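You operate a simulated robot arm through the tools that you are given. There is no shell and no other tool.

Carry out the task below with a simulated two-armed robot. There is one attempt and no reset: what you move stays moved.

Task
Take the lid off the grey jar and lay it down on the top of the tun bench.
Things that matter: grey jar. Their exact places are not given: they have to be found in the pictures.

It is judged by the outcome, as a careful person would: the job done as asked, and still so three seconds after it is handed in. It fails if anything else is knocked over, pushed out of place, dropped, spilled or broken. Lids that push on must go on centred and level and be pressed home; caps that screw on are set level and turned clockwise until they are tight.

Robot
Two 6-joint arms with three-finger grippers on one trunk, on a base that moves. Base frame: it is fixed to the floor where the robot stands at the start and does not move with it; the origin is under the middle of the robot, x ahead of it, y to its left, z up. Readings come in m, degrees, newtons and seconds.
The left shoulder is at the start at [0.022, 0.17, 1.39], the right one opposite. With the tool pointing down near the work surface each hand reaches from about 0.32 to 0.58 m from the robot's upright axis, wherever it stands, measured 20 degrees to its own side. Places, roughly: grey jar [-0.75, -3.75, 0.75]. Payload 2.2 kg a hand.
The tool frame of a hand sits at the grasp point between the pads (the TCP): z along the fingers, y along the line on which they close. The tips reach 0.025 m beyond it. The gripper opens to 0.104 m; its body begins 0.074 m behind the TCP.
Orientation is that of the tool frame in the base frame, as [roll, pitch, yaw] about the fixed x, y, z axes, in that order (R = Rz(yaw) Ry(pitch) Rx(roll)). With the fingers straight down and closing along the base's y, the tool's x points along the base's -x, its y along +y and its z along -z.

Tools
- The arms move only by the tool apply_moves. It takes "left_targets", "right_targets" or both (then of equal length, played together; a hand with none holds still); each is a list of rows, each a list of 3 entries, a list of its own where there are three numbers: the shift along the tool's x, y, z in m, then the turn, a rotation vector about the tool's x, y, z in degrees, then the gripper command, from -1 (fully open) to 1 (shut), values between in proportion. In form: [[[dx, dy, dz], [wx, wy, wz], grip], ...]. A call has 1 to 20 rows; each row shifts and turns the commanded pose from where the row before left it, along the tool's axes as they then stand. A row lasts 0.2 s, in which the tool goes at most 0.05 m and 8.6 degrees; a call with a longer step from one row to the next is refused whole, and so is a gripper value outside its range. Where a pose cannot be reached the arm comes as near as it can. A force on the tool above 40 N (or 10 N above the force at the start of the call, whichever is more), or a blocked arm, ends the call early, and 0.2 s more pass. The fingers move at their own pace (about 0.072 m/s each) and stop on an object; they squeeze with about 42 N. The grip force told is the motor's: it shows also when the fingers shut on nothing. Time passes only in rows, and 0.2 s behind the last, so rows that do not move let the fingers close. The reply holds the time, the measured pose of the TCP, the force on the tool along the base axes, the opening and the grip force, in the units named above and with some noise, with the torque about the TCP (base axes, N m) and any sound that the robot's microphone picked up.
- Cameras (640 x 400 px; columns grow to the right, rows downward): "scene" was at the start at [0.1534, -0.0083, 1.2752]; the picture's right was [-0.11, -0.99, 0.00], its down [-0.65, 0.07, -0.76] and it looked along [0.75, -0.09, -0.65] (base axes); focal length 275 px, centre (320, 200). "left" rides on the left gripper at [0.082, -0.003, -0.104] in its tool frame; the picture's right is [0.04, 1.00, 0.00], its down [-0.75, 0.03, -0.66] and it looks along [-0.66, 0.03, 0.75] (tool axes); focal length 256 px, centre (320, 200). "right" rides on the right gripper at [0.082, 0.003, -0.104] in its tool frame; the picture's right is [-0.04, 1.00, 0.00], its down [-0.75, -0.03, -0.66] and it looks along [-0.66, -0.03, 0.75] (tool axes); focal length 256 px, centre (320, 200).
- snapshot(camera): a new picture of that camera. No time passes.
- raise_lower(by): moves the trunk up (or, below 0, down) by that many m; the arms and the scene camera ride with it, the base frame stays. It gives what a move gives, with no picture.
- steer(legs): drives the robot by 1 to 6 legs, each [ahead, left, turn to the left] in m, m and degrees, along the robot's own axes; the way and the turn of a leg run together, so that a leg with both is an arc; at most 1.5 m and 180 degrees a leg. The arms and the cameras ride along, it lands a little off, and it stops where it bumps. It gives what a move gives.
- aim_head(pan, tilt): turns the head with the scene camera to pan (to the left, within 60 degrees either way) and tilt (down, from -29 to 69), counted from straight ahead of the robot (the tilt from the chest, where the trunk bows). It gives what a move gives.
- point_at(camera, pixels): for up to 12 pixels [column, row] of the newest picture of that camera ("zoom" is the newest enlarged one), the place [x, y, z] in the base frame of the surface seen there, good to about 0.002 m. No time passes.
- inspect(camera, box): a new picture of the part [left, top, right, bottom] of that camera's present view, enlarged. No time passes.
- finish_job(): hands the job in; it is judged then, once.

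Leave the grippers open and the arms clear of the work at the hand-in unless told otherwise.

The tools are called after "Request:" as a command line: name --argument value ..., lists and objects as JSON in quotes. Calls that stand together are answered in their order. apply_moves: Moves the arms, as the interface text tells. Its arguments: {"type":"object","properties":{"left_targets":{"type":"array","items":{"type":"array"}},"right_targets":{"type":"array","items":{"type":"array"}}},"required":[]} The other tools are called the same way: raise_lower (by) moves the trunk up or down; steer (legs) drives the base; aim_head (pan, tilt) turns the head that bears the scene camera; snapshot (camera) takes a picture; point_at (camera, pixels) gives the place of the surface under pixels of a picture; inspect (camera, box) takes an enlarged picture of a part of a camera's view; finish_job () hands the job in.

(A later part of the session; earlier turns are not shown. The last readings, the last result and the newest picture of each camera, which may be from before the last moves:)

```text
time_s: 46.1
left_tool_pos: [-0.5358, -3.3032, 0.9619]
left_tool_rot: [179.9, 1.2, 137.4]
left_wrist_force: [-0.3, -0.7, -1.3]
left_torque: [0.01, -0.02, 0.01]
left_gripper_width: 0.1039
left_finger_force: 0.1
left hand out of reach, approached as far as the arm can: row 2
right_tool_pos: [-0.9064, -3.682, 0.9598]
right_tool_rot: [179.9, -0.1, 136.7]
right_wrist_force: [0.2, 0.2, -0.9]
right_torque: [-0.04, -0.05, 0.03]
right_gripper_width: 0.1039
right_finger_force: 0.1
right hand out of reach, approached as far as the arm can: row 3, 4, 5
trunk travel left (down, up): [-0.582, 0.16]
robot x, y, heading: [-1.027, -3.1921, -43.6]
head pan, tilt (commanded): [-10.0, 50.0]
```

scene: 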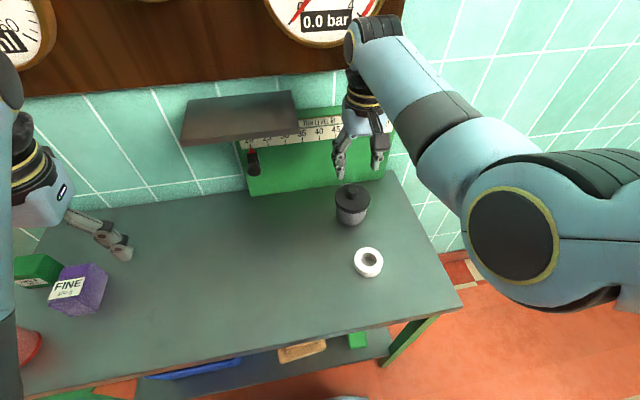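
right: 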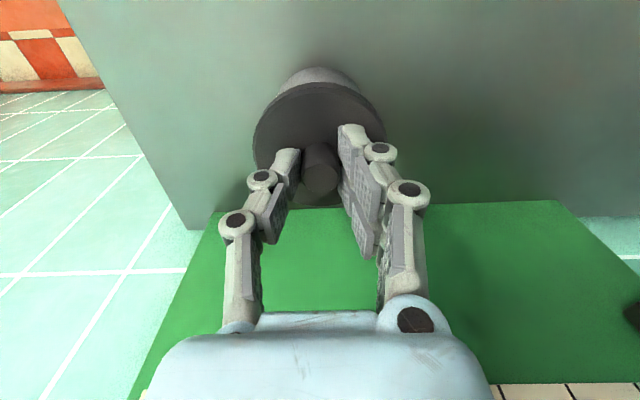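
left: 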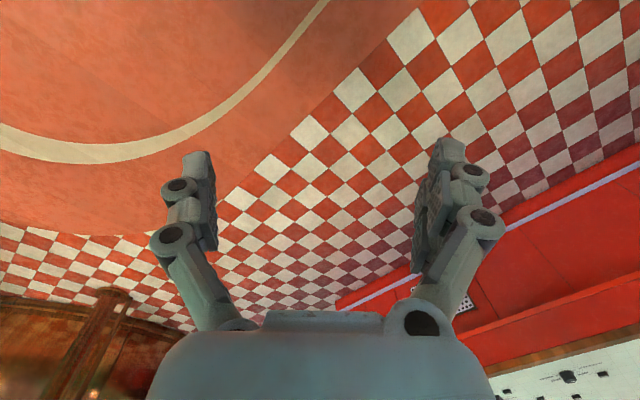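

Both hands are now clear and upright. The jar is at 0.53 m ahead and 0.16 m right of the robot. I'll shift the robot 0.14 m right and 0.02 m ahead.

Request:
steer --legs '[[0.015, -0.14, 0]]'

Request:
aim_head --pan 0 --tilt 50

Request:
snapshot --camera "scene"

```text
time_s: 47.5
left_tool_pos: [-0.6216, -3.4155, 0.9628]
left_tool_rot: [179.8, 1.2, 137.4]
left_wrist_force: [0.1, 0.0, 0.3]
left_torque: [0.03, 0.01, 0.0]
left_gripper_width: 0.1041
left_finger_force: 0.0
right_tool_pos: [-0.9917, -3.7927, 0.9584]
right_tool_rot: [179.9, -0.3, 136.6]
right_wrist_force: [-1.0, -0.2, -0.7]
right_torque: [0.05, 0.0, -0.02]
right_gripper_width: 0.1039
right_finger_force: 0.2
trunk travel left (down, up): [-0.582, 0.16]
robot x, y, heading: [-1.1178, -3.3008, -43.5]
head pan, tilt (commanded): [-10.0, 50.0]
```

```text
time_s: 48.2
left_tool_pos: [-0.6204, -3.4156, 0.962]
left_tool_rot: [179.9, 1.0, 137.4]
left_wrist_force: [1.1, 0.7, -0.3]
left_torque: [-0.02, -0.02, 0.01]
left_gripper_width: 0.1038
left_finger_force: 0.1
right_tool_pos: [-0.991, -3.7925, 0.9584]
right_tool_rot: [179.8, -0.1, 136.5]
right_wrist_force: [-0.1, 0.1, 0.2]
right_torque: [0.01, -0.01, 0.03]
right_gripper_width: 0.1041
right_finger_force: 0.0
trunk travel left (down, up): [-0.582, 0.16]
robot x, y, heading: [-1.1144, -3.299, -43.7]
head pan, tilt (commanded): [0.0, 50.0]
```

```text
taken
```

scene: 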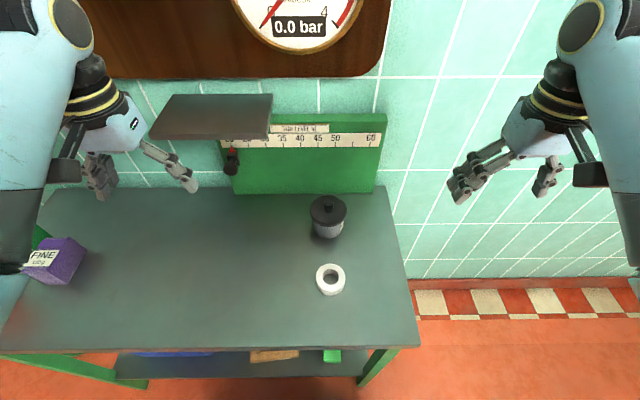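

The jar is now 0.52 m ahead, right on the robot's centreline, and the right hand hangs in free air to the right of the bench. I'll turn the right hand about its vertical axis by about 105°, so that it can then tip to point left with its camera on top.

Request:
apply_moves --right_targets '[[[0, 0, 0], [0, 0, 8.1], -1], [[0, 0, 0], [0, 0, 8.1], -1], [[0, 0, 0], [0, 0, 8.1], -1], [[0, 0, 0], [0, 0, 8.1], -1], [[0, 0, 0], [0, 0, 8.1], -1], [[0, 0, 0], [0, 0, 8.1], -1], [[0, 0, 0], [0, 0, 8.1], -1], [[0, 0, 0], [0, 0, 8.1], -1], [[0, 0, 0], [0, 0, 8.1], -1], [[0, 0, 0], [0, 0, 8.1], -1], [[0, 0, 0], [0, 0, 8.1], -1], [[0, 0, 0], [0, 0, 8.1], -1], [[0, 0, 0], [0, 0, 8.1], -1]]'

Request:
snapshot --camera "scene"

```text
time_s: 51.0
left_tool_pos: [-0.6203, -3.4141, 0.9619]
left_tool_rot: [179.8, 1.2, 137.3]
left_wrist_force: [0.0, -0.3, -0.1]
left_torque: [0.01, 0.03, 0.01]
left_gripper_width: 0.1039
left_finger_force: 0.0
right_tool_pos: [-0.9908, -3.7926, 0.9585]
right_tool_rot: [-179.7, 0.0, 31.1]
right_wrist_force: [-0.9, 0.1, 0.3]
right_torque: [0.0, -0.01, 0.03]
right_gripper_width: 0.1041
right_finger_force: 0.1
trunk travel left (down, up): [-0.582, 0.16]
robot x, y, heading: [-1.1133, -3.3022, -43.7]
head pan, tilt (commanded): [0.0, 50.0]
```

```text
taken
```

scene: 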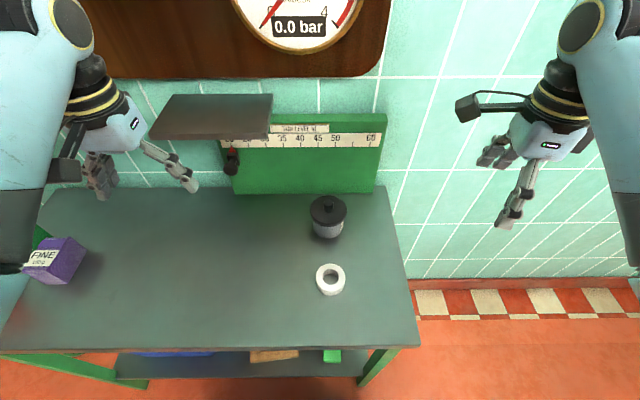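

That worked, and the camera block now faces left. Now I'll tip the right hand by about 86° about its y axis, so the fingers point left and nearly level. The hand stays in free air beside the bench.

Request:
apply_moves --right_targets '[[[0, 0, 0], [0, 7.8, 0], -1], [[0, 0, 0], [0, 7.8, 0], -1], [[0, 0, 0], [0, 7.8, 0], -1], [[0, 0, 0], [0, 7.8, 0], -1], [[0, 0, 0], [0, 7.8, 0], -1], [[0, 0, 0], [0, 7.8, 0], -1], [[0, 0, 0], [0, 7.8, 0], -1], [[0, 0, 0], [0, 7.8, 0], -1], [[0, 0, 0], [0, 7.8, 0], -1], [[0, 0, 0], [0, 7.8, 0], -1], [[0, 0, 0], [0, 7.8, 0], -1]]'

Request:
snapshot --camera "scene"

```text
time_s: 53.4
left_tool_pos: [-0.6217, -3.4147, 0.9625]
left_tool_rot: [179.9, 1.1, 137.4]
left_wrist_force: [0.5, -0.3, -0.3]
left_torque: [0.01, -0.02, 0.02]
left_gripper_width: 0.1042
left_finger_force: 0.1
right_tool_pos: [-0.9916, -3.7932, 0.9592]
right_tool_rot: [-178.3, -85.9, 29.5]
right_wrist_force: [-1.1, 0.3, 0.1]
right_torque: [-0.03, 0.03, 0.02]
right_gripper_width: 0.1039
right_finger_force: 0.0
trunk travel left (down, up): [-0.582, 0.16]
robot x, y, heading: [-1.1127, -3.3006, -43.8]
head pan, tilt (commanded): [0.0, 50.0]
```

```text
taken
```

scene: 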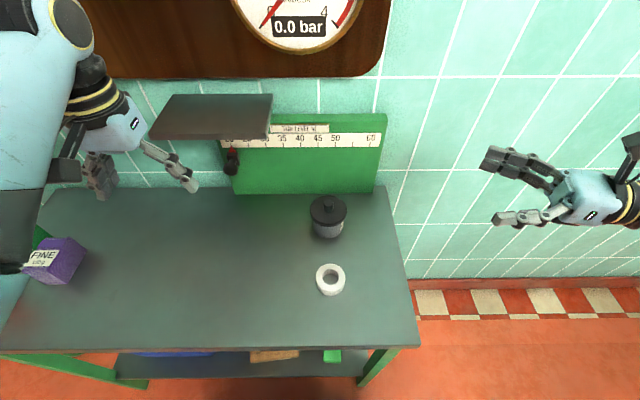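

The hand is level, with a tilt of about 4°, pointing left with the paired fingers on the wall side. I'll lower it beside the bench to about z 0.757, lined up with the jar. The tips stay about 0.05 m right of the bench edge.

Request:
apply_moves --right_targets '[[[-0.04, 0.005, 0.006], [0, 0, 0], -0.75], [[-0.04, 0.005, 0.006], [0, 0, 0], -0.75], [[-0.04, 0.005, 0.006], [0, 0, 0], -0.75], [[-0.04, 0.005, 0.006], [0, 0, 0], -0.75], [[-0.03, 0.005, 0.005], [0, 0, 0], -0.75], [[0, 0, 0], [0, 0, 0], -0.75]]'

Request:
snapshot --camera "scene"

Request:
snapshot --camera "right"

```text
time_s: 54.8
left_tool_pos: [-0.6214, -3.4158, 0.9622]
left_tool_rot: [179.9, 1.1, 137.4]
left_wrist_force: [0.0, -0.1, 0.0]
left_torque: [0.0, 0.01, -0.01]
left_gripper_width: 0.1038
left_finger_force: 0.0
right_tool_pos: [-0.9792, -3.7911, 0.8674]
right_tool_rot: [-177.7, -85.8, 29.0]
right_wrist_force: [0.4, 0.5, 0.1]
right_torque: [0.0, 0.02, -0.01]
right_gripper_width: 0.0907
right_finger_force: 0.0
right hand out of reach, approached as far as the arm can: row 3, 4, 5
trunk travel left (down, up): [-0.582, 0.16]
robot x, y, heading: [-1.1137, -3.3014, -43.7]
head pan, tilt (commanded): [0.0, 50.0]
```

```text
taken
```

scene: 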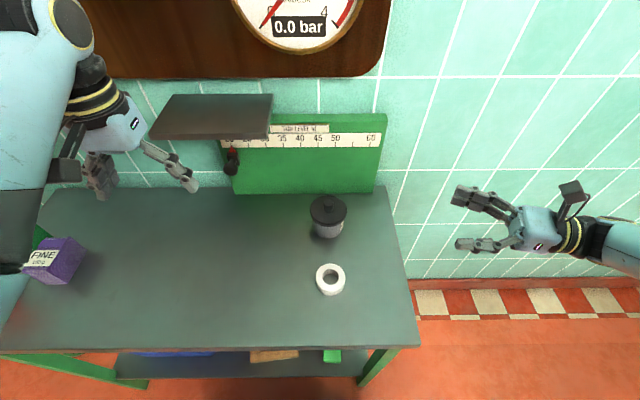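

```text
taken
```

right: 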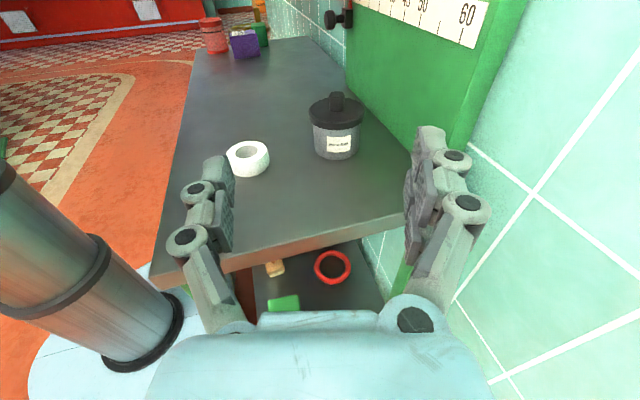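

The arm runs out of reach at z 0.867, so the trunk must come down about 0.15–0.18 m. First I'll lift the right hand a little, and check how low the elbows hang relative to the bench by looking down.

Request:
apply_moves --right_targets '[[[0.03, 0, 0], [0, 0, 0], -0.75], [[0.04, 0, 0], [0, 0, 0], -0.75], [[0.02, 0, 0], [0, 0, 0], -0.75]]'

Request:
aim_head --pan 0 --tilt 69

Request:
snapshot --camera "scene"

```text
time_s: 55.6
left_tool_pos: [-0.621, -3.4147, 0.9608]
left_tool_rot: [179.9, 1.0, 137.4]
left_wrist_force: [-0.7, -0.2, 0.0]
left_torque: [-0.01, 0.0, -0.02]
left_gripper_width: 0.104
left_finger_force: 0.0
right_tool_pos: [-0.9736, -3.7867, 0.9579]
right_tool_rot: [-177.2, -85.9, 28.5]
right_wrist_force: [-0.3, 0.7, 0.5]
right_torque: [0.02, 0.0, 0.01]
right_gripper_width: 0.0912
right_finger_force: 0.1
trunk travel left (down, up): [-0.582, 0.16]
robot x, y, heading: [-1.1142, -3.3019, -43.8]
head pan, tilt (commanded): [0.0, 50.0]
```

```text
time_s: 56.4
left_tool_pos: [-0.6204, -3.4149, 0.9612]
left_tool_rot: [179.9, 1.1, 137.3]
left_wrist_force: [0.5, 0.4, -0.1]
left_torque: [-0.02, 0.01, 0.03]
left_gripper_width: 0.1041
left_finger_force: 0.1
right_tool_pos: [-0.9727, -3.7855, 0.9581]
right_tool_rot: [-177.6, -85.8, 28.8]
right_wrist_force: [-1.0, 0.0, -0.3]
right_torque: [-0.02, 0.0, 0.02]
right_gripper_width: 0.0907
right_finger_force: 0.0
trunk travel left (down, up): [-0.582, 0.16]
robot x, y, heading: [-1.1167, -3.3026, -43.7]
head pan, tilt (commanded): [0.0, 68.8]
```

```text
taken
```

scene: 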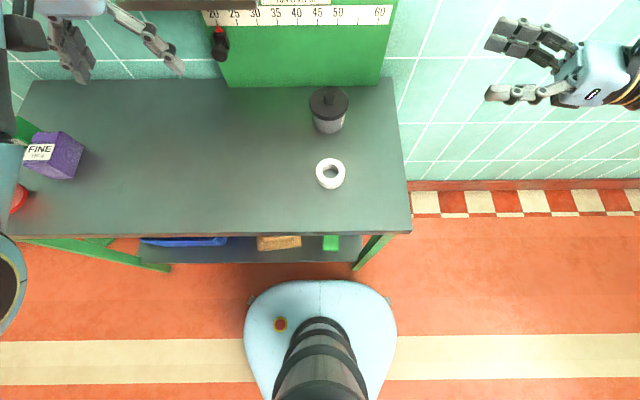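

The base is about 0.06 m clear of the bench. The left elbow is at the left edge, around (10, 290). I'll pan left and then right to measure both elbows.

Request:
point_at --camera "scene" --pixels '[[8, 285], [4, 180], [60, 150], [18, 195], [8, 120], [220, 45], [320, 232], [320, 284]]'

Request:
aim_head --pan 45 --tilt 55

Request:
snapshot --camera "scene"

```text
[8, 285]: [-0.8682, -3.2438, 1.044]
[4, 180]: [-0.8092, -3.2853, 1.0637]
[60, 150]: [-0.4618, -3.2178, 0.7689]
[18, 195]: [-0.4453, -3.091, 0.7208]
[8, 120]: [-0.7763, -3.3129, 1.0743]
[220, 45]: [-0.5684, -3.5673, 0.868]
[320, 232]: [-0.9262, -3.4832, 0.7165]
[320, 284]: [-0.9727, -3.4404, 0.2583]
```

```text
time_s: 57.5
left_tool_pos: [-0.6203, -3.4159, 0.962]
left_tool_rot: [179.9, 1.1, 137.4]
left_wrist_force: [0.8, -0.2, -0.9]
left_torque: [-0.02, 0.02, 0.01]
left_gripper_width: 0.1038
left_finger_force: 0.0
right_tool_pos: [-0.9724, -3.7867, 0.9573]
right_tool_rot: [-177.6, -85.8, 28.8]
right_wrist_force: [0.1, 0.0, 0.2]
right_torque: [0.03, 0.0, -0.03]
right_gripper_width: 0.0907
right_finger_force: 0.0
trunk travel left (down, up): [-0.582, 0.16]
robot x, y, heading: [-1.1162, -3.3027, -43.9]
head pan, tilt (commanded): [45.0, 55.0]
```

```text
taken
```

scene: 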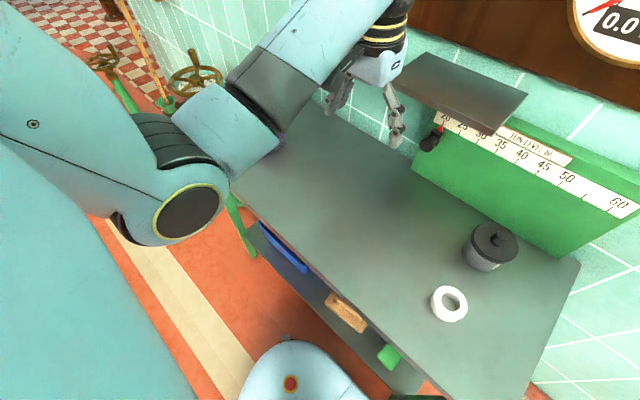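

I can see the left elbow at (185, 205). I'll measure it and the forearm.

Request:
point_at --camera "scene" --pixels '[[190, 212], [150, 238], [195, 238], [225, 185], [200, 120], [270, 75], [330, 40], [260, 140], [120, 90], [460, 85], [435, 140]]'

```text
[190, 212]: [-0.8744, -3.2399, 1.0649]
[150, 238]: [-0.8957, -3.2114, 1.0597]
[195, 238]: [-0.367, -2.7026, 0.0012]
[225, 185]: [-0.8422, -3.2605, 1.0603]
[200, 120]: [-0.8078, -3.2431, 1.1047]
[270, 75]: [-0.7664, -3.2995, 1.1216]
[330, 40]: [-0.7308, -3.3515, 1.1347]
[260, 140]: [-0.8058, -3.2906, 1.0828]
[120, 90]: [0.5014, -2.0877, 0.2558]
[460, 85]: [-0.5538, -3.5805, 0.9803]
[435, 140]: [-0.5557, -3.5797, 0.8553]
```

The left elbow's underside is at z ≈ 1.0, with its centre 0.13 m ahead of the axis and the bench starting at 0.27 m. Lowering 0.17 m is safe for it. The hood's front edge lines up with the jar in depth, 0.115 m to the jar's left. So I'll first move the left hand 0.17 m right, clear of the hood, and then lower the trunk.

Request:
apply_moves --left_targets '[[[0, -0.04, 0], [0, 0, 0], -1], [[0, -0.045, 0], [0, 0, 0], -1], [[0, -0.045, 0], [0, 0, 0], -1], [[0, -0.04, 0], [0, 0, 0], -1], [[0, 0, 0], [0, 0, 0], -1]]'

Request:
raise_lower --by -0.1

Request:
aim_head --pan 0 --tilt 50

Request:
snapshot --camera "scene"

```text
time_s: 58.4
left_tool_pos: [-0.6377, -3.4393, 0.9467]
left_tool_rot: [168.0, 1.5, 140.0]
left_wrist_force: [-0.2, -0.7, 0.0]
left_torque: [-0.01, 0.01, 0.0]
left_gripper_width: 0.1037
left_finger_force: 0.0
left hand out of reach, approached as far as the arm can: row 4
right_tool_pos: [-0.9726, -3.7859, 0.9571]
right_tool_rot: [-177.5, -86.0, 28.9]
right_wrist_force: [0.7, -0.1, 0.2]
right_torque: [0.04, 0.02, -0.02]
right_gripper_width: 0.0909
right_finger_force: 0.0
trunk travel left (down, up): [-0.582, 0.16]
robot x, y, heading: [-1.1165, -3.3018, -43.7]
head pan, tilt (commanded): [45.0, 55.0]
stopped in row 4 (left hand): the arm was blocked; the commanded pose is now the measured one
```

```text
time_s: 59.8
left_tool_pos: [-0.6367, -3.4383, 0.8468]
left_tool_rot: [167.8, 1.6, 140.1]
left_wrist_force: [0.4, -1.0, 0.2]
left_torque: [0.0, -0.01, -0.03]
left_gripper_width: 0.1039
left_finger_force: 0.0
right_tool_pos: [-0.9722, -3.7848, 0.8585]
right_tool_rot: [-178.1, -85.8, 29.3]
right_wrist_force: [-0.4, -0.6, -0.5]
right_torque: [0.01, 0.01, 0.0]
right_gripper_width: 0.0912
right_finger_force: 0.0
trunk travel left (down, up): [-0.482, 0.26]
robot x, y, heading: [-1.1166, -3.2998, -43.6]
head pan, tilt (commanded): [45.0, 55.0]
```

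```text
time_s: 60.9
left_tool_pos: [-0.6358, -3.4389, 0.8464]
left_tool_rot: [167.8, 1.6, 140.1]
left_wrist_force: [-0.1, 0.2, 0.3]
left_torque: [-0.01, 0.01, 0.02]
left_gripper_width: 0.1035
left_finger_force: 0.1
right_tool_pos: [-0.9726, -3.7853, 0.8571]
right_tool_rot: [-177.6, -85.8, 28.9]
right_wrist_force: [-0.6, 0.3, -0.1]
right_torque: [0.0, 0.03, 0.01]
right_gripper_width: 0.0908
right_finger_force: 0.1
trunk travel left (down, up): [-0.482, 0.26]
robot x, y, heading: [-1.1167, -3.2997, -43.7]
head pan, tilt (commanded): [0.0, 50.0]
```

```text
taken
```

scene: 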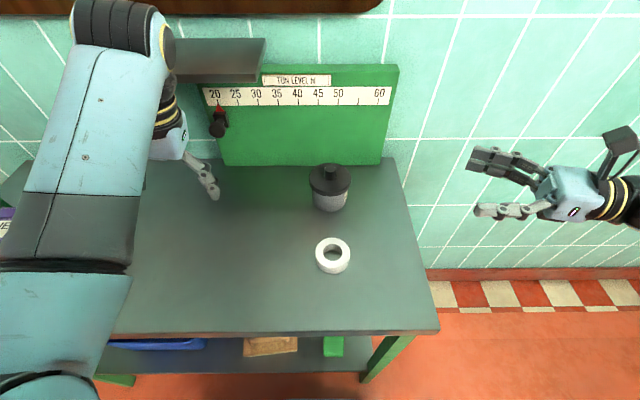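

The left hand only moved a little before stopping, and its wrist now appears close to the hood at (165, 45) in the picture. I'll measure how far apart they really are before lowering any more.

Request:
point_at --camera "scene" --pixels '[[165, 40], [120, 30], [165, 110], [172, 85], [150, 130], [180, 60], [255, 60], [220, 82], [175, 140], [95, 120], [210, 190]]'

Request:
inspect --camera "scene" --box '[60, 0, 300, 150]'

```text
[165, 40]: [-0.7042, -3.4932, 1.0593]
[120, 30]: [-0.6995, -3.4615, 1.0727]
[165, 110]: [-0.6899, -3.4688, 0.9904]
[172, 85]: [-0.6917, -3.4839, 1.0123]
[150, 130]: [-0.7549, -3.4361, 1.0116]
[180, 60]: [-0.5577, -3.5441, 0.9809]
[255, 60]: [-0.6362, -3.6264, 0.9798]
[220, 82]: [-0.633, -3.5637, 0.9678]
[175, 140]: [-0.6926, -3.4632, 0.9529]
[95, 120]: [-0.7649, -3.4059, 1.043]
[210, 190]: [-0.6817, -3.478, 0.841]
```

```text
2.67 times, centred on (180, 75) of scene
```

zoom: 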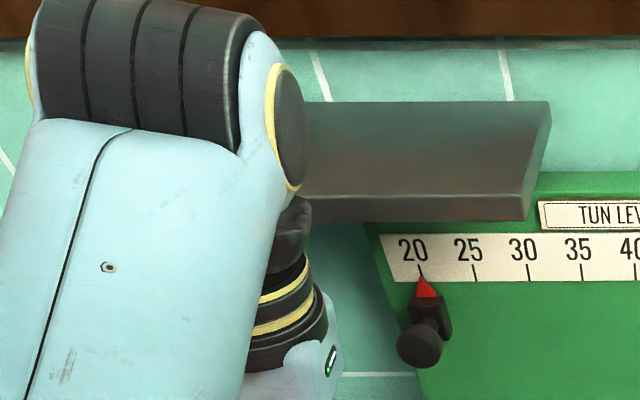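

The left wrist is about 0.1 m in front of the hood, so that's safe. The hand was simply at the near limit of its reach. I'll bring it down 2.5 cm, level it, and then slide it right along the same depth until it is past the hood's corner.

Request:
apply_moves --left_targets '[[[0, 0, 0.025], [6, 0, 0], -1], [[0, 0, 0.005], [6, 0, 0], -1], [[0, -0.03, 0], [0, 0, 0], -1], [[0, -0.035, 0], [0, 0, 0], -1], [[0, -0.035, 0], [0, 0, 0], -1], [[0, -0.035, 0], [0, 0, 0], -1], [[0, -0.035, 0], [0, 0, 0], -1], [[0, 0, 0], [0, 0, 0], -1]]'

Request:
snapshot --camera "scene"

```text
time_s: 62.3
left_tool_pos: [-0.6417, -3.4499, 0.7965]
left_tool_rot: [169.4, 1.5, 142.1]
left_wrist_force: [0.4, 0.3, 0.4]
left_torque: [0.01, 0.02, -0.04]
left_gripper_width: 0.104
left_finger_force: 0.0
right_tool_pos: [-0.9716, -3.7841, 0.8565]
right_tool_rot: [-177.8, -85.7, 29.0]
right_wrist_force: [-0.3, -0.2, 0.0]
right_torque: [0.01, 0.01, 0.03]
right_gripper_width: 0.091
right_finger_force: 0.0
trunk travel left (down, up): [-0.482, 0.26]
robot x, y, heading: [-1.1125, -3.2999, -43.8]
head pan, tilt (commanded): [0.0, 50.0]
stopped in row 6 (left hand): the arm was blocked; the commanded pose is now the measured one
```

```text
taken
```

scene: 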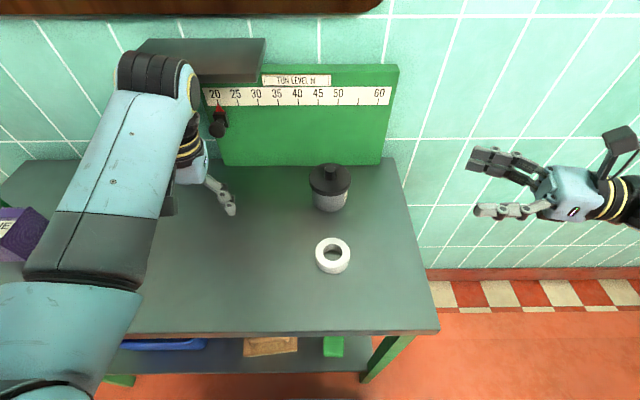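

The left hand was stopped again, and it came lower. I need to know whether the wrist is touching the hood, so I'll zoom in there and measure.

Request:
inspect --camera "scene" --box '[90, 20, 282, 140]'

Request:
point_at --camera "zoom" --pixels '[[150, 110], [220, 110], [300, 150], [350, 180], [345, 250], [130, 130], [300, 120], [400, 150], [370, 180], [330, 380], [250, 120], [180, 105]]'

Request:
snapshot --camera "left"

```text
3.33 times, centred on (186, 80) of scene
```

zoom: 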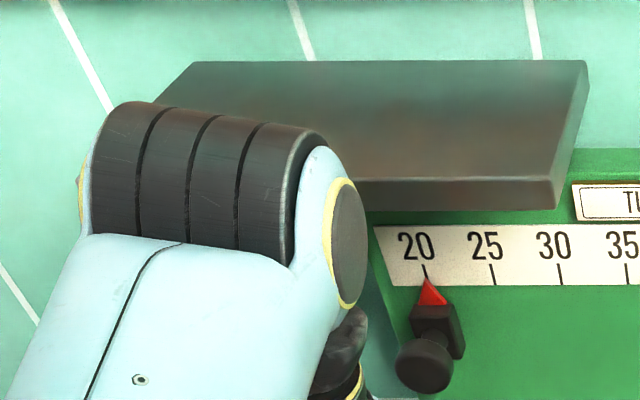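

```text
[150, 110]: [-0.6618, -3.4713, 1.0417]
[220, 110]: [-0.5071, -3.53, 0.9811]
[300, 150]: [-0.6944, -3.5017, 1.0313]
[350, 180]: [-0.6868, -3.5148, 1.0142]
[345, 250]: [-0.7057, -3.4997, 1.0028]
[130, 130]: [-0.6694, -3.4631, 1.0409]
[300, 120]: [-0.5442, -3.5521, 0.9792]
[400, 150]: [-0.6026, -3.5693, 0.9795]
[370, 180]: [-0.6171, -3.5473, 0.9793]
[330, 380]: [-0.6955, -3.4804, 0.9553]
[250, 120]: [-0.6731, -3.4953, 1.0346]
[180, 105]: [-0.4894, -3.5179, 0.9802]
```

```text
taken
```

left: 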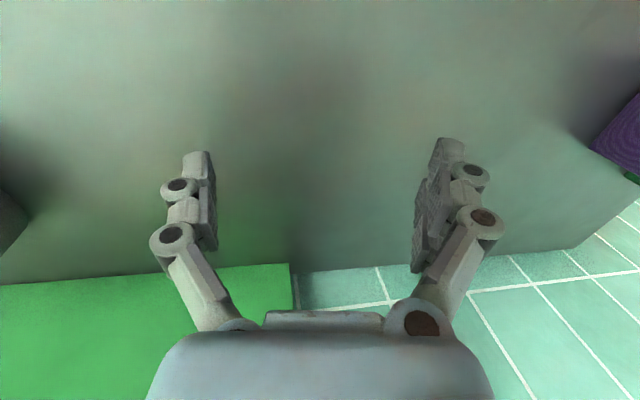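

The wrist keeps a gap of at least 4 cm to the hood, so this is an arm limit and not contact. I'll stand further right so the jar lies on the left hand's own side. First I'll back off 6 cm, then shift 0.14 m right.

Request:
steer --legs '[[-0.06, 0, 0], [0, -0.14, 0]]'

Request:
snapshot --camera "scene"

```text
time_s: 64.2
left_tool_pos: [-0.7828, -3.5109, 0.7975]
left_tool_rot: [169.3, 1.5, 142.1]
left_wrist_force: [0.1, -0.3, 0.6]
left_torque: [0.01, -0.02, -0.01]
left_gripper_width: 0.1038
left_finger_force: 0.1
right_tool_pos: [-1.1116, -3.8457, 0.8574]
right_tool_rot: [-177.2, -85.9, 28.6]
right_wrist_force: [-0.3, -0.6, 0.5]
right_torque: [0.01, -0.01, 0.01]
right_gripper_width: 0.0911
right_finger_force: 0.0
trunk travel left (down, up): [-0.482, 0.26]
robot x, y, heading: [-1.2529, -3.3653, -43.6]
head pan, tilt (commanded): [0.0, 50.0]
```

```text
taken
```

scene: 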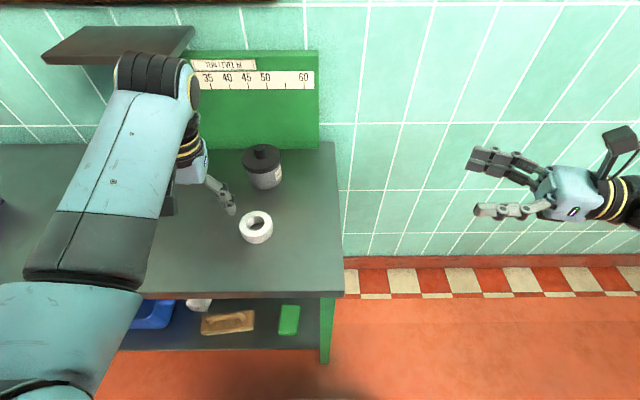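

The jar is now at (262, 165) in the picture, 0.58 m ahead and 0.12 m left of the robot. I'll level the left hand and raise it to about z 0.87, so it's above the knob before moving in.

Request:
apply_moves --left_targets '[[[0, 0, -0.02], [0, 0, 0], -1], [[0, 0, -0.02], [5.4, 0, 0], -1], [[-0.01, 0, -0.02], [5.3, 0, 4], -1], [[-0.01, 0, -0.01], [0, 0, 0], -1], [[0, 0, 0], [0, 0, 0], -1]]'

```text
time_s: 65.4
left_tool_pos: [-0.772, -3.5302, 0.8665]
left_tool_rot: [-180.0, 1.4, 138.2]
left_wrist_force: [0.1, 0.6, -0.5]
left_torque: [0.01, 0.0, 0.03]
left_gripper_width: 0.1043
left_finger_force: 0.1
right_tool_pos: [-1.1117, -3.8455, 0.8572]
right_tool_rot: [-177.6, -85.7, 29.1]
right_wrist_force: [0.4, -0.1, 0.3]
right_torque: [0.0, 0.04, 0.03]
right_gripper_width: 0.0908
right_finger_force: 0.1
trunk travel left (down, up): [-0.482, 0.26]
robot x, y, heading: [-1.2568, -3.3612, -43.4]
head pan, tilt (commanded): [0.0, 50.0]
```

The left hand is level at z 0.867, 0.116 m in front of the jar and 0.09 m to its left. I'll slide it 6 cm right and slightly ahead to stay clear of the hood's corner, then drive the robot 5.5 cm forward.

Request:
apply_moves --left_targets '[[[-0.01, -0.02, 0], [0, 0, 0], -1], [[-0.01, -0.02, 0], [0, 0, 0], -1], [[-0.01, -0.02, 0], [0, 0, 0], -1], [[0, 0, 0], [0, 0, 0], -1]]'

```text
time_s: 66.4
left_tool_pos: [-0.7778, -3.5823, 0.8635]
left_tool_rot: [178.3, 1.4, 138.9]
left_wrist_force: [0.5, -0.3, 0.5]
left_torque: [0.04, -0.01, 0.0]
left_gripper_width: 0.1041
left_finger_force: 0.1
right_tool_pos: [-1.111, -3.8452, 0.8571]
right_tool_rot: [-177.7, -85.8, 29.0]
right_wrist_force: [-0.2, 0.0, 0.9]
right_torque: [-0.01, 0.0, 0.02]
right_gripper_width: 0.091
right_finger_force: 0.1
trunk travel left (down, up): [-0.482, 0.26]
robot x, y, heading: [-1.2544, -3.3625, -43.7]
head pan, tilt (commanded): [0.0, 50.0]
```

There's no trouble there. I'll slide the left hand another 3.5 cm right and narrow its fingers, then drive forward 5.5 cm.

Request:
apply_moves --left_targets '[[[0, -0.02, 0], [0, 0, 0], -0.5], [[0, -0.015, -0.005], [0, 0, 0], -0.15], [[0, 0, 0], [0, 0, 0], -0.15]]'

Request:
steer --legs '[[0.055, 0, 0]]'

Request:
snapshot --camera "scene"

Request:
snapshot --camera "right"

```text
time_s: 67.4
left_tool_pos: [-0.7634, -3.5735, 0.8618]
left_tool_rot: [173.8, 1.7, 140.7]
left_wrist_force: [-0.2, 0.3, 0.2]
left_torque: [0.05, 0.01, -0.01]
left_gripper_width: 0.0599
left_finger_force: 0.0
right_tool_pos: [-1.1116, -3.8464, 0.8569]
right_tool_rot: [-177.9, -85.9, 29.1]
right_wrist_force: [-0.7, -1.0, -0.1]
right_torque: [0.02, -0.02, -0.01]
right_gripper_width: 0.091
right_finger_force: 0.0
trunk travel left (down, up): [-0.482, 0.26]
robot x, y, heading: [-1.2553, -3.3651, -43.9]
head pan, tilt (commanded): [0.0, 50.0]
stopped in row 3 (left hand): the arm was blocked; the commanded pose is now the measured one
```

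```text
time_s: 68.3
left_tool_pos: [-0.723, -3.6136, 0.8625]
left_tool_rot: [173.8, 1.6, 140.7]
left_wrist_force: [0.0, 0.4, -0.5]
left_torque: [0.01, 0.06, 0.0]
left_gripper_width: 0.0598
left_finger_force: 0.1
right_tool_pos: [-1.0718, -3.8849, 0.8561]
right_tool_rot: [-176.4, -85.8, 27.9]
right_wrist_force: [-0.2, -1.2, -0.5]
right_torque: [0.0, -0.03, 0.07]
right_gripper_width: 0.0912
right_finger_force: 0.1
trunk travel left (down, up): [-0.482, 0.26]
robot x, y, heading: [-1.2137, -3.4023, -43.6]
head pan, tilt (commanded): [0.0, 50.0]
```

```text
taken
```

scene: 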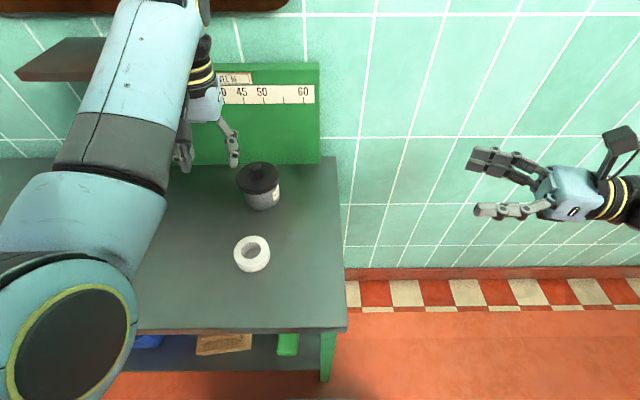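

```text
taken
```

right: 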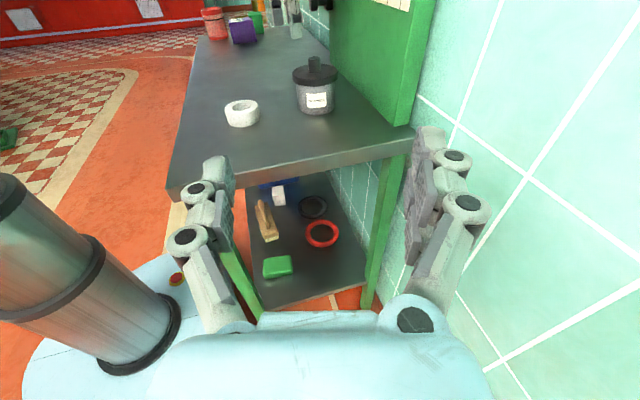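

The left hand can't go any higher or further to the middle at this trunk height, so its limit is about 0.43 m below the shoulder. That's enough for lifting the lid to z ≈ 0.85. For now I'll move the left hand back from the jar, then bring the right hand down beside the bench to test its reach.

Request:
apply_moves --left_targets '[[[0.02, 0, 0.01], [0, 0, 0], -0.15], [[0.03, 0, 0.01], [3, 0, 0], -0.15], [[0.03, 0, 0.01], [3, 0, 0], -0.15], [[0, 0, 0], [0, 0, 0], -0.15]]' --right_targets '[[[-0.01, 0, 0], [0, 0, 0], -0.75], [[-0.02, 0, 0], [0, 0, 0], -0.75], [[-0.02, 0, 0], [0, 0, 0], -0.75], [[0, 0, 0], [0, 0, 0], -0.75]]'

Request:
snapshot --camera "scene"

```text
time_s: 69.3
left_tool_pos: [-0.7703, -3.5543, 0.8339]
left_tool_rot: [178.3, 2.5, 140.8]
left_wrist_force: [-0.7, 0.4, 0.1]
left_torque: [0.03, 0.02, -0.01]
left_gripper_width: 0.0598
left_finger_force: 0.1
right_tool_pos: [-1.0735, -3.8849, 0.807]
right_tool_rot: [-178.0, -85.9, 29.5]
right_wrist_force: [0.1, -0.5, 1.2]
right_torque: [0.01, 0.05, 0.01]
right_gripper_width: 0.091
right_finger_force: 0.0
trunk travel left (down, up): [-0.482, 0.26]
robot x, y, heading: [-1.212, -3.3998, -43.4]
head pan, tilt (commanded): [0.0, 50.0]
```

```text
taken
```

scene: 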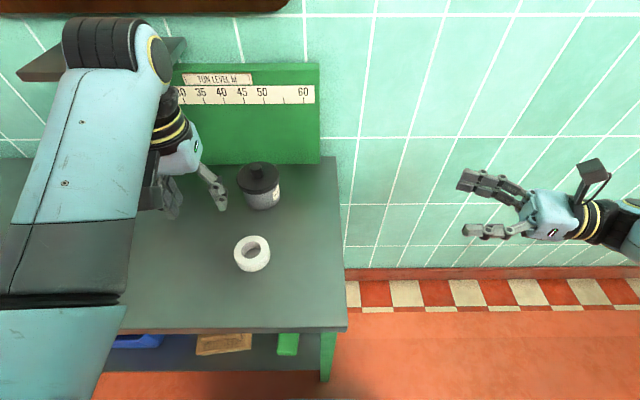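

The right hand reaches z 0.807 fine here. I'll align it with the jar's axis, lower it to about z 0.76, and advance until the tips are just outside the bench's right edge.

Request:
apply_moves --right_targets '[[[-0.007, -0.0023, 0.034], [0, 0, 0], -0.75], [[-0.007, -0.0023, 0.034], [0, 0, 0], -0.75], [[-0.007, -0.0023, 0.034], [0, 0, 0], -0.75], [[-0.007, -0.0023, 0.034], [0, 0, 0], -0.75], [[-0.007, -0.0023, 0.034], [0, 0, 0], -0.75], [[0, 0, 0], [0, 0, 0], -0.75]]'

Request:
snapshot --camera "scene"

Request:
snapshot --camera "right"

```text
time_s: 70.7
left_tool_pos: [-0.7718, -3.5529, 0.8305]
left_tool_rot: [178.3, 2.1, 140.9]
left_wrist_force: [0.1, 0.1, -0.4]
left_torque: [0.02, -0.04, -0.03]
left_gripper_width: 0.0599
left_finger_force: 0.1
right_tool_pos: [-0.9378, -3.7893, 0.7601]
right_tool_rot: [-178.1, -85.9, 29.5]
right_wrist_force: [0.2, -0.2, 0.9]
right_torque: [0.02, 0.02, 0.0]
right_gripper_width: 0.0909
right_finger_force: 0.1
trunk travel left (down, up): [-0.482, 0.26]
robot x, y, heading: [-1.2115, -3.3957, -43.5]
head pan, tilt (commanded): [0.0, 50.0]
```

```text
taken
```

scene: 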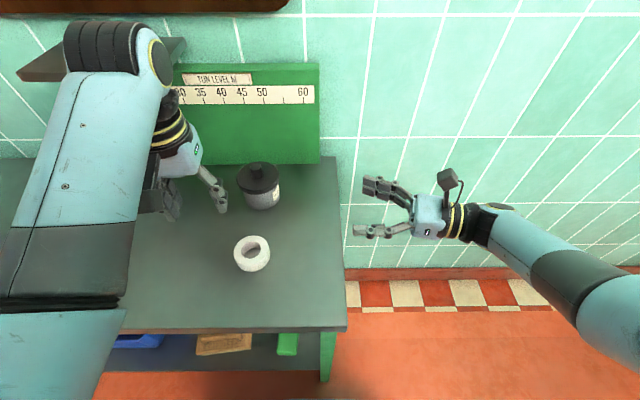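

```text
taken
```

right: 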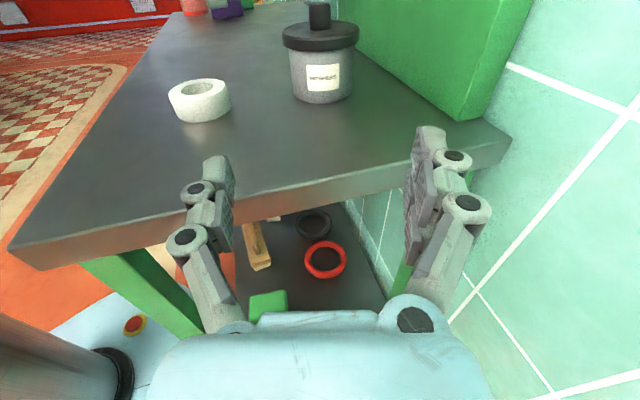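

The right hand is lined up with the jar, about 0.22 m away, with the tips just outside the bench edge. From this view I can measure the jar's side and the lid's lower edge accurately.

Request:
inspect --camera "right" --box '[260, 0, 380, 110]'

Request:
point_at --camera "zoom" --pixels '[[320, 10], [320, 160], [320, 190], [320, 255], [320, 270], [320, 285], [320, 300], [320, 400], [320, 500], [320, 540], [320, 570], [150, 380]]'

```text
3.64 times, centred on (320, 55) of right
```

zoom: 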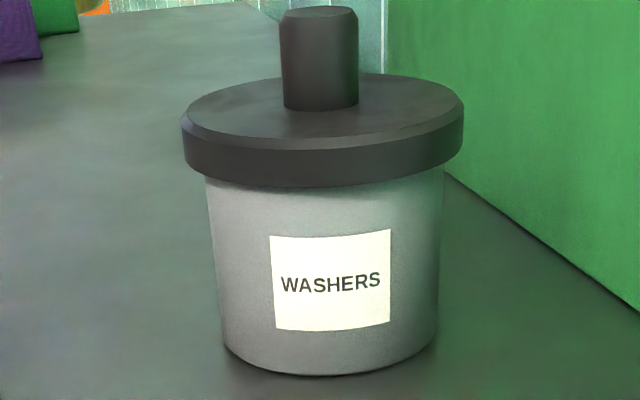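

```text
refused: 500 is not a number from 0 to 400
```

The label reads "WASHERS". I'll measure again with valid pixels.

Request:
point_at --camera "zoom" --pixels '[[325, 150], [325, 165], [325, 178], [325, 184], [325, 190], [325, 200], [325, 280], [325, 360], [325, 372], [325, 380], [188, 150], [458, 140]]'

Request:
point_at --camera "zoom" --pixels '[[212, 250], [440, 250], [218, 320], [436, 320], [318, 12], [318, 80], [284, 60], [355, 60], [300, 105], [325, 140]]'

```text
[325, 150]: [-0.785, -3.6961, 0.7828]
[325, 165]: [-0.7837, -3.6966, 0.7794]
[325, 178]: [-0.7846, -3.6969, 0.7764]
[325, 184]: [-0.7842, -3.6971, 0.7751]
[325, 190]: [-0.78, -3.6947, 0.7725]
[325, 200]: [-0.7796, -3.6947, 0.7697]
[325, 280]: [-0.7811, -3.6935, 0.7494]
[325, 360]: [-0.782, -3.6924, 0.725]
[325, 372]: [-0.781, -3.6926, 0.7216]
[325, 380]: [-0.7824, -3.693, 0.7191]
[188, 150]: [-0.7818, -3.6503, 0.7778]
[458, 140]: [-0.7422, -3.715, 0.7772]
```

```text
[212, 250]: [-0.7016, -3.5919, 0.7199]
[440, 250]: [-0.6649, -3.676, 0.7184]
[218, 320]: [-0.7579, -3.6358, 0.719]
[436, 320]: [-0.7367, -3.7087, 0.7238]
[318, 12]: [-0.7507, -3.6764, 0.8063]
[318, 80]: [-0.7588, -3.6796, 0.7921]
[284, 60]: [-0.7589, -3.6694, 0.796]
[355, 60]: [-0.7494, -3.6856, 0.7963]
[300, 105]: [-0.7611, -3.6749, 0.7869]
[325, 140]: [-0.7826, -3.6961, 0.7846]
```

The jar stands from 0.72 to 0.7745 with a radius of 0.035. The lid has a radius of 0.0395 and its lower edge is at 0.7745. The paired fingers are about 0.052 m tall, so gripping the jar on the bench leaves hardly any margin. I'll have the left hand lift the jar by a few millimetres by its knob first, and then grip it with the right. I'll bring the left hand above the knob now at z ≈ 0.845.

Request:
apply_moves --left_targets '[[[0, 0, 0], [1.7, 2.1, 4.4], -0.15], [[-0.025, -0.0186, -0.004], [0, 0, 0], -0.15], [[-0.025, -0.0186, -0.004], [0, 0, 0], -0.15], [[-0.025, -0.0186, -0.004], [0, 0, 0], -0.15], [[-0.025, -0.0186, -0.002], [0, 0, 0], -0.15], [[0, 0, 0], [0, 0, 0], -0.15]]'

Request:
snapshot --camera "left"

Request:
snapshot --camera "scene"

Request:
snapshot --camera "right"

```text
time_s: 72.3
left_tool_pos: [-0.7375, -3.6619, 0.8401]
left_tool_rot: [178.9, -0.4, 137.7]
left_wrist_force: [-0.3, 0.7, 0.1]
left_torque: [0.0, -0.03, -0.01]
left_gripper_width: 0.0594
left_finger_force: 0.0
right_tool_pos: [-0.9388, -3.7888, 0.7601]
right_tool_rot: [-177.7, -85.9, 29.2]
right_wrist_force: [0.0, -0.7, -0.1]
right_torque: [-0.03, 0.0, 0.0]
right_gripper_width: 0.0907
right_finger_force: 0.0
trunk travel left (down, up): [-0.482, 0.26]
robot x, y, heading: [-1.2136, -3.4037, -43.6]
head pan, tilt (commanded): [0.0, 50.0]
stopped in row 6 (left hand): the arm was blocked; the commanded pose is now the measured one
```

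```text
taken
```

left: 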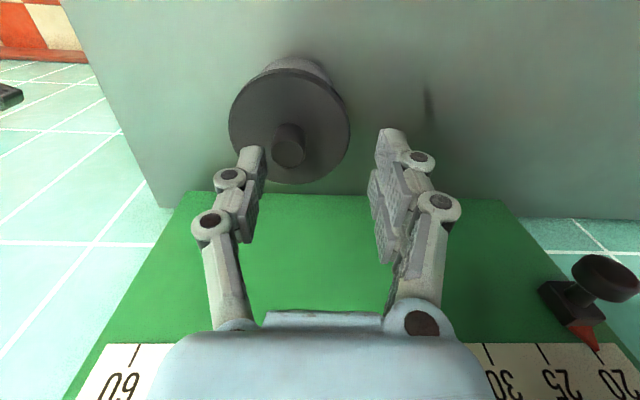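

```text
taken
```

scene: 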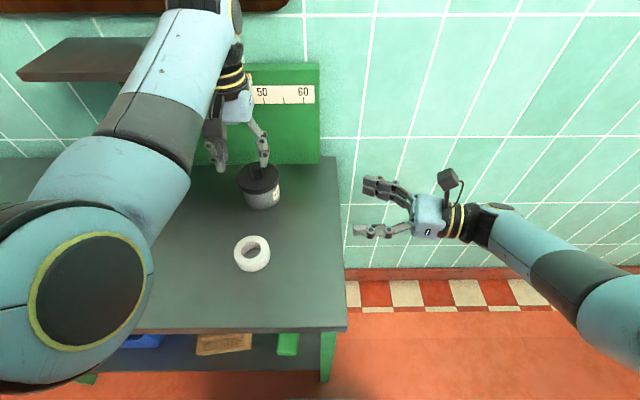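

```text
taken
```

right: 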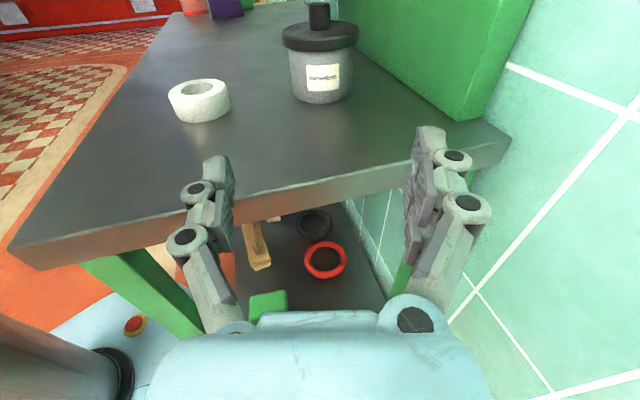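

The left hand stopped 2 cm short of the knob at robot-left 0.14 m, because its elbow can't swing further inward. I'll pull the left hand 4.5 cm back to the left and shift the robot 4.5 cm to the right, so the jar is at 0.167 m left. The right hand mirrored this position without trouble before.

Request:
apply_moves --left_targets '[[[0, 0.02, -0.002], [0.5, 0, 0], -0.15], [[0, 0.025, -0.002], [0.5, 0, 1], -0.15], [[0, 0, 0], [0, 0, 0], -0.15]]'

Request:
steer --legs '[[0, -0.045, 0]]'

Request:
snapshot --camera "left"

```text
time_s: 73.1
left_tool_pos: [-0.7087, -3.6304, 0.8434]
left_tool_rot: [179.9, -0.4, 136.5]
left_wrist_force: [-0.2, 0.5, -0.3]
left_torque: [0.02, 0.0, 0.02]
left_gripper_width: 0.0601
left_finger_force: 0.0
right_tool_pos: [-0.9371, -3.79, 0.7605]
right_tool_rot: [-177.7, -85.8, 29.0]
right_wrist_force: [-0.6, 1.0, -1.0]
right_torque: [0.02, 0.05, 0.0]
right_gripper_width: 0.0912
right_finger_force: 0.1
trunk travel left (down, up): [-0.482, 0.26]
robot x, y, heading: [-1.2149, -3.4021, -43.7]
head pan, tilt (commanded): [0.0, 50.0]
```

```text
time_s: 74.0
left_tool_pos: [-0.7419, -3.663, 0.8436]
left_tool_rot: [179.9, -0.4, 136.7]
left_wrist_force: [-0.6, -0.1, -0.3]
left_torque: [0.05, -0.05, 0.01]
left_gripper_width: 0.0599
left_finger_force: 0.0
right_tool_pos: [-0.9697, -3.8229, 0.7594]
right_tool_rot: [-177.4, -85.9, 28.7]
right_wrist_force: [-0.7, -0.3, -0.2]
right_torque: [0.01, -0.03, 0.01]
right_gripper_width: 0.0908
right_finger_force: 0.0
trunk travel left (down, up): [-0.482, 0.26]
robot x, y, heading: [-1.2455, -3.4337, -43.6]
head pan, tilt (commanded): [0.0, 50.0]
```

```text
taken
```

left: 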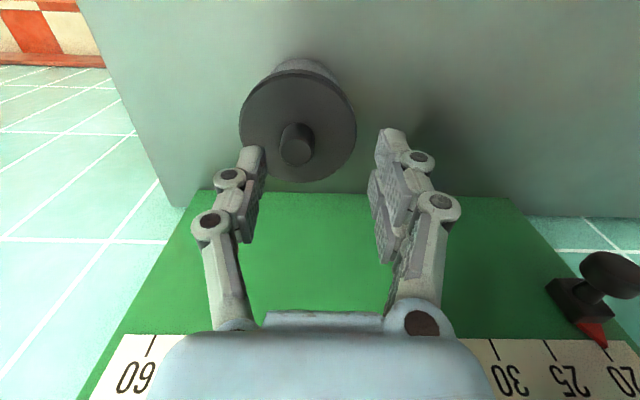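

The left hand is now 1.5 cm left of the knob and level. I'll move over the knob.

Request:
apply_moves --left_targets '[[[-0.0015, -0.0076, 0], [0, 0, 0], -0.15], [[-0.0014, -0.0076, 0], [0, 0, 0], -0.15], [[0, 0, 0], [0, 0, 0], -0.15]]'

Request:
snapshot --camera "left"

Request:
point_at --camera "left" --pixels '[[315, 150], [305, 150], [325, 150], [315, 140], [315, 160], [280, 120], [350, 120]]'

```text
time_s: 74.8
left_tool_pos: [-0.7484, -3.677, 0.8428]
left_tool_rot: [-179.9, -0.5, 136.6]
left_wrist_force: [-0.3, 0.2, 0.0]
left_torque: [0.02, -0.01, 0.0]
left_gripper_width: 0.0596
left_finger_force: 0.0
right_tool_pos: [-0.9684, -3.8208, 0.7598]
right_tool_rot: [-177.9, -85.8, 29.2]
right_wrist_force: [0.6, -0.8, 0.1]
right_torque: [0.01, 0.01, 0.01]
right_gripper_width: 0.091
right_finger_force: 0.1
trunk travel left (down, up): [-0.482, 0.26]
robot x, y, heading: [-1.243, -3.4316, -43.7]
head pan, tilt (commanded): [0.0, 50.0]
```

```text
taken
```

left: 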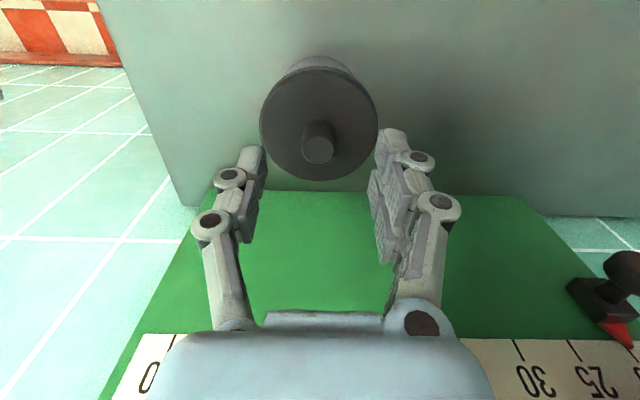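

```text
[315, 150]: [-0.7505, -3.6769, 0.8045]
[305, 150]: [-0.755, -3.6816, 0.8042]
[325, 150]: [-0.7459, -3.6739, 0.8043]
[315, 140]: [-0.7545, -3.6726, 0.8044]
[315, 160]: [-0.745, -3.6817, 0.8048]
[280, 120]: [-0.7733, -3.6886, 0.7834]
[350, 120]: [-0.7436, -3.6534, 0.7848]
```

The knob is centred between the left fingers, within 2 mm. I'll correct and come down to z ≈ 0.8155 with the fingers at 0.06 m.

Request:
apply_moves --left_targets '[[[0.0015, -0.0009, 0.009], [0, 0, 0], -0.15], [[0, 0, 0.009], [0, 0, 0], -0.15], [[0, 0, 0.006], [0, 0, 0], -0.15], [[0, 0, 0.003], [0, 0, 0], -0.15], [[0, 0, 0], [0, 0, 0], -0.15]]'

Request:
snapshot --camera "left"

Request:
snapshot --camera "right"

```text
time_s: 76.0
left_tool_pos: [-0.7511, -3.6753, 0.8168]
left_tool_rot: [-180.0, -0.5, 136.5]
left_wrist_force: [0.0, 0.1, 0.5]
left_torque: [0.04, 0.01, 0.01]
left_gripper_width: 0.0595
left_finger_force: 0.1
right_tool_pos: [-0.9689, -3.8224, 0.7603]
right_tool_rot: [-177.8, -85.9, 29.2]
right_wrist_force: [-0.9, 1.0, -0.6]
right_torque: [-0.02, -0.01, 0.0]
right_gripper_width: 0.091
right_finger_force: 0.1
trunk travel left (down, up): [-0.482, 0.26]
robot x, y, heading: [-1.2424, -3.4315, -44.0]
head pan, tilt (commanded): [0.0, 50.0]
```

```text
taken
```

left: 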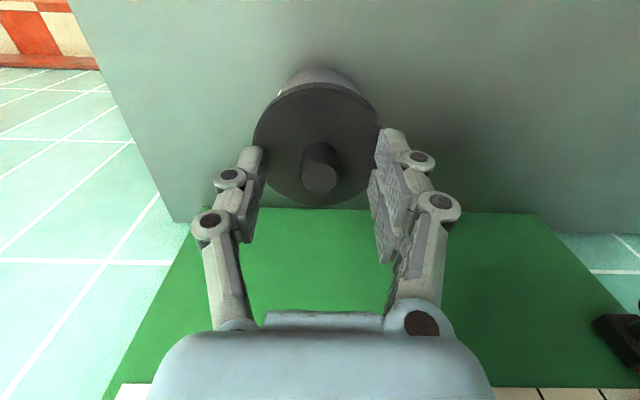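

```text
taken
```

right: 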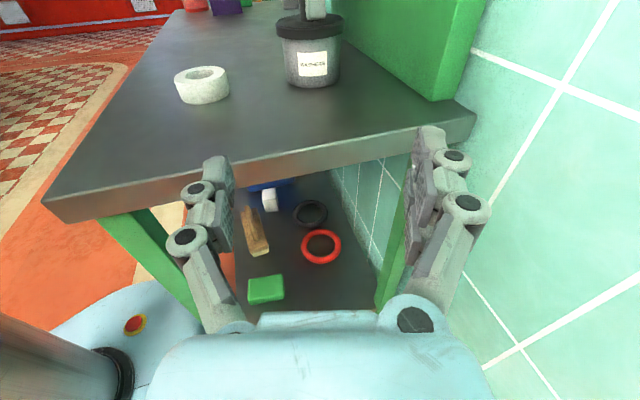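

The left fingers straddle the knob at z 0.817. Now I'll close them on it gently.

Request:
apply_moves --left_targets '[[[0, 0, 0.001], [0, 0, 0], 0.3], [[0, 0, 0], [0, 0, 0], 0.5], [[0, 0, 0], [0, 0, 0], 0.6], [[0, 0, 0], [0, 0, 0], 0.8], [[0, 0, 0], [0, 0, 0], 1], [[0, 0, 0], [0, 0, 0], 1], [[0, 0, 0], [0, 0, 0], 1]]'

Request:
snapshot --camera "right"

Request:
inspect --camera "right" --box '[250, 0, 410, 100]'

```text
time_s: 77.6
left_tool_pos: [-0.7499, -3.6755, 0.8156]
left_tool_rot: [180.0, -0.4, 136.7]
left_wrist_force: [0.3, -0.1, -0.3]
left_torque: [0.03, -0.01, 0.01]
left_gripper_width: 0.0209
left_finger_force: 41.8
right_tool_pos: [-0.9686, -3.8213, 0.7604]
right_tool_rot: [-177.9, -85.7, 29.2]
right_wrist_force: [0.0, 1.2, 0.0]
right_torque: [-0.02, 0.0, -0.04]
right_gripper_width: 0.0909
right_finger_force: 0.2
trunk travel left (down, up): [-0.482, 0.26]
robot x, y, heading: [-1.2429, -3.4323, -43.8]
head pan, tilt (commanded): [0.0, 50.0]
```

```text
taken
```

right: 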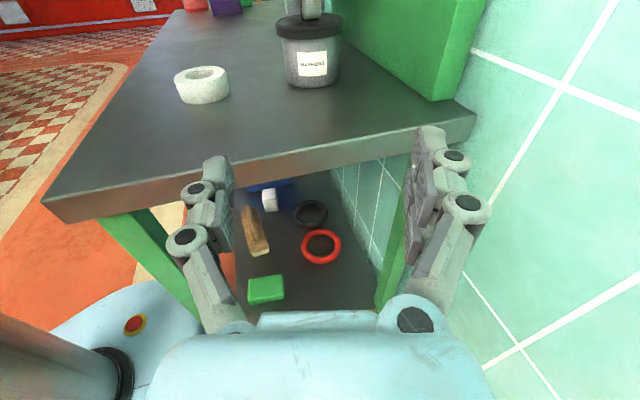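

```text
4.00 times, centred on (330, 50) of right
```

zoom: 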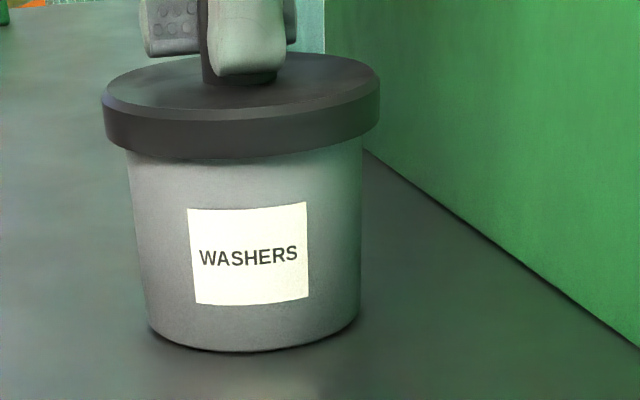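

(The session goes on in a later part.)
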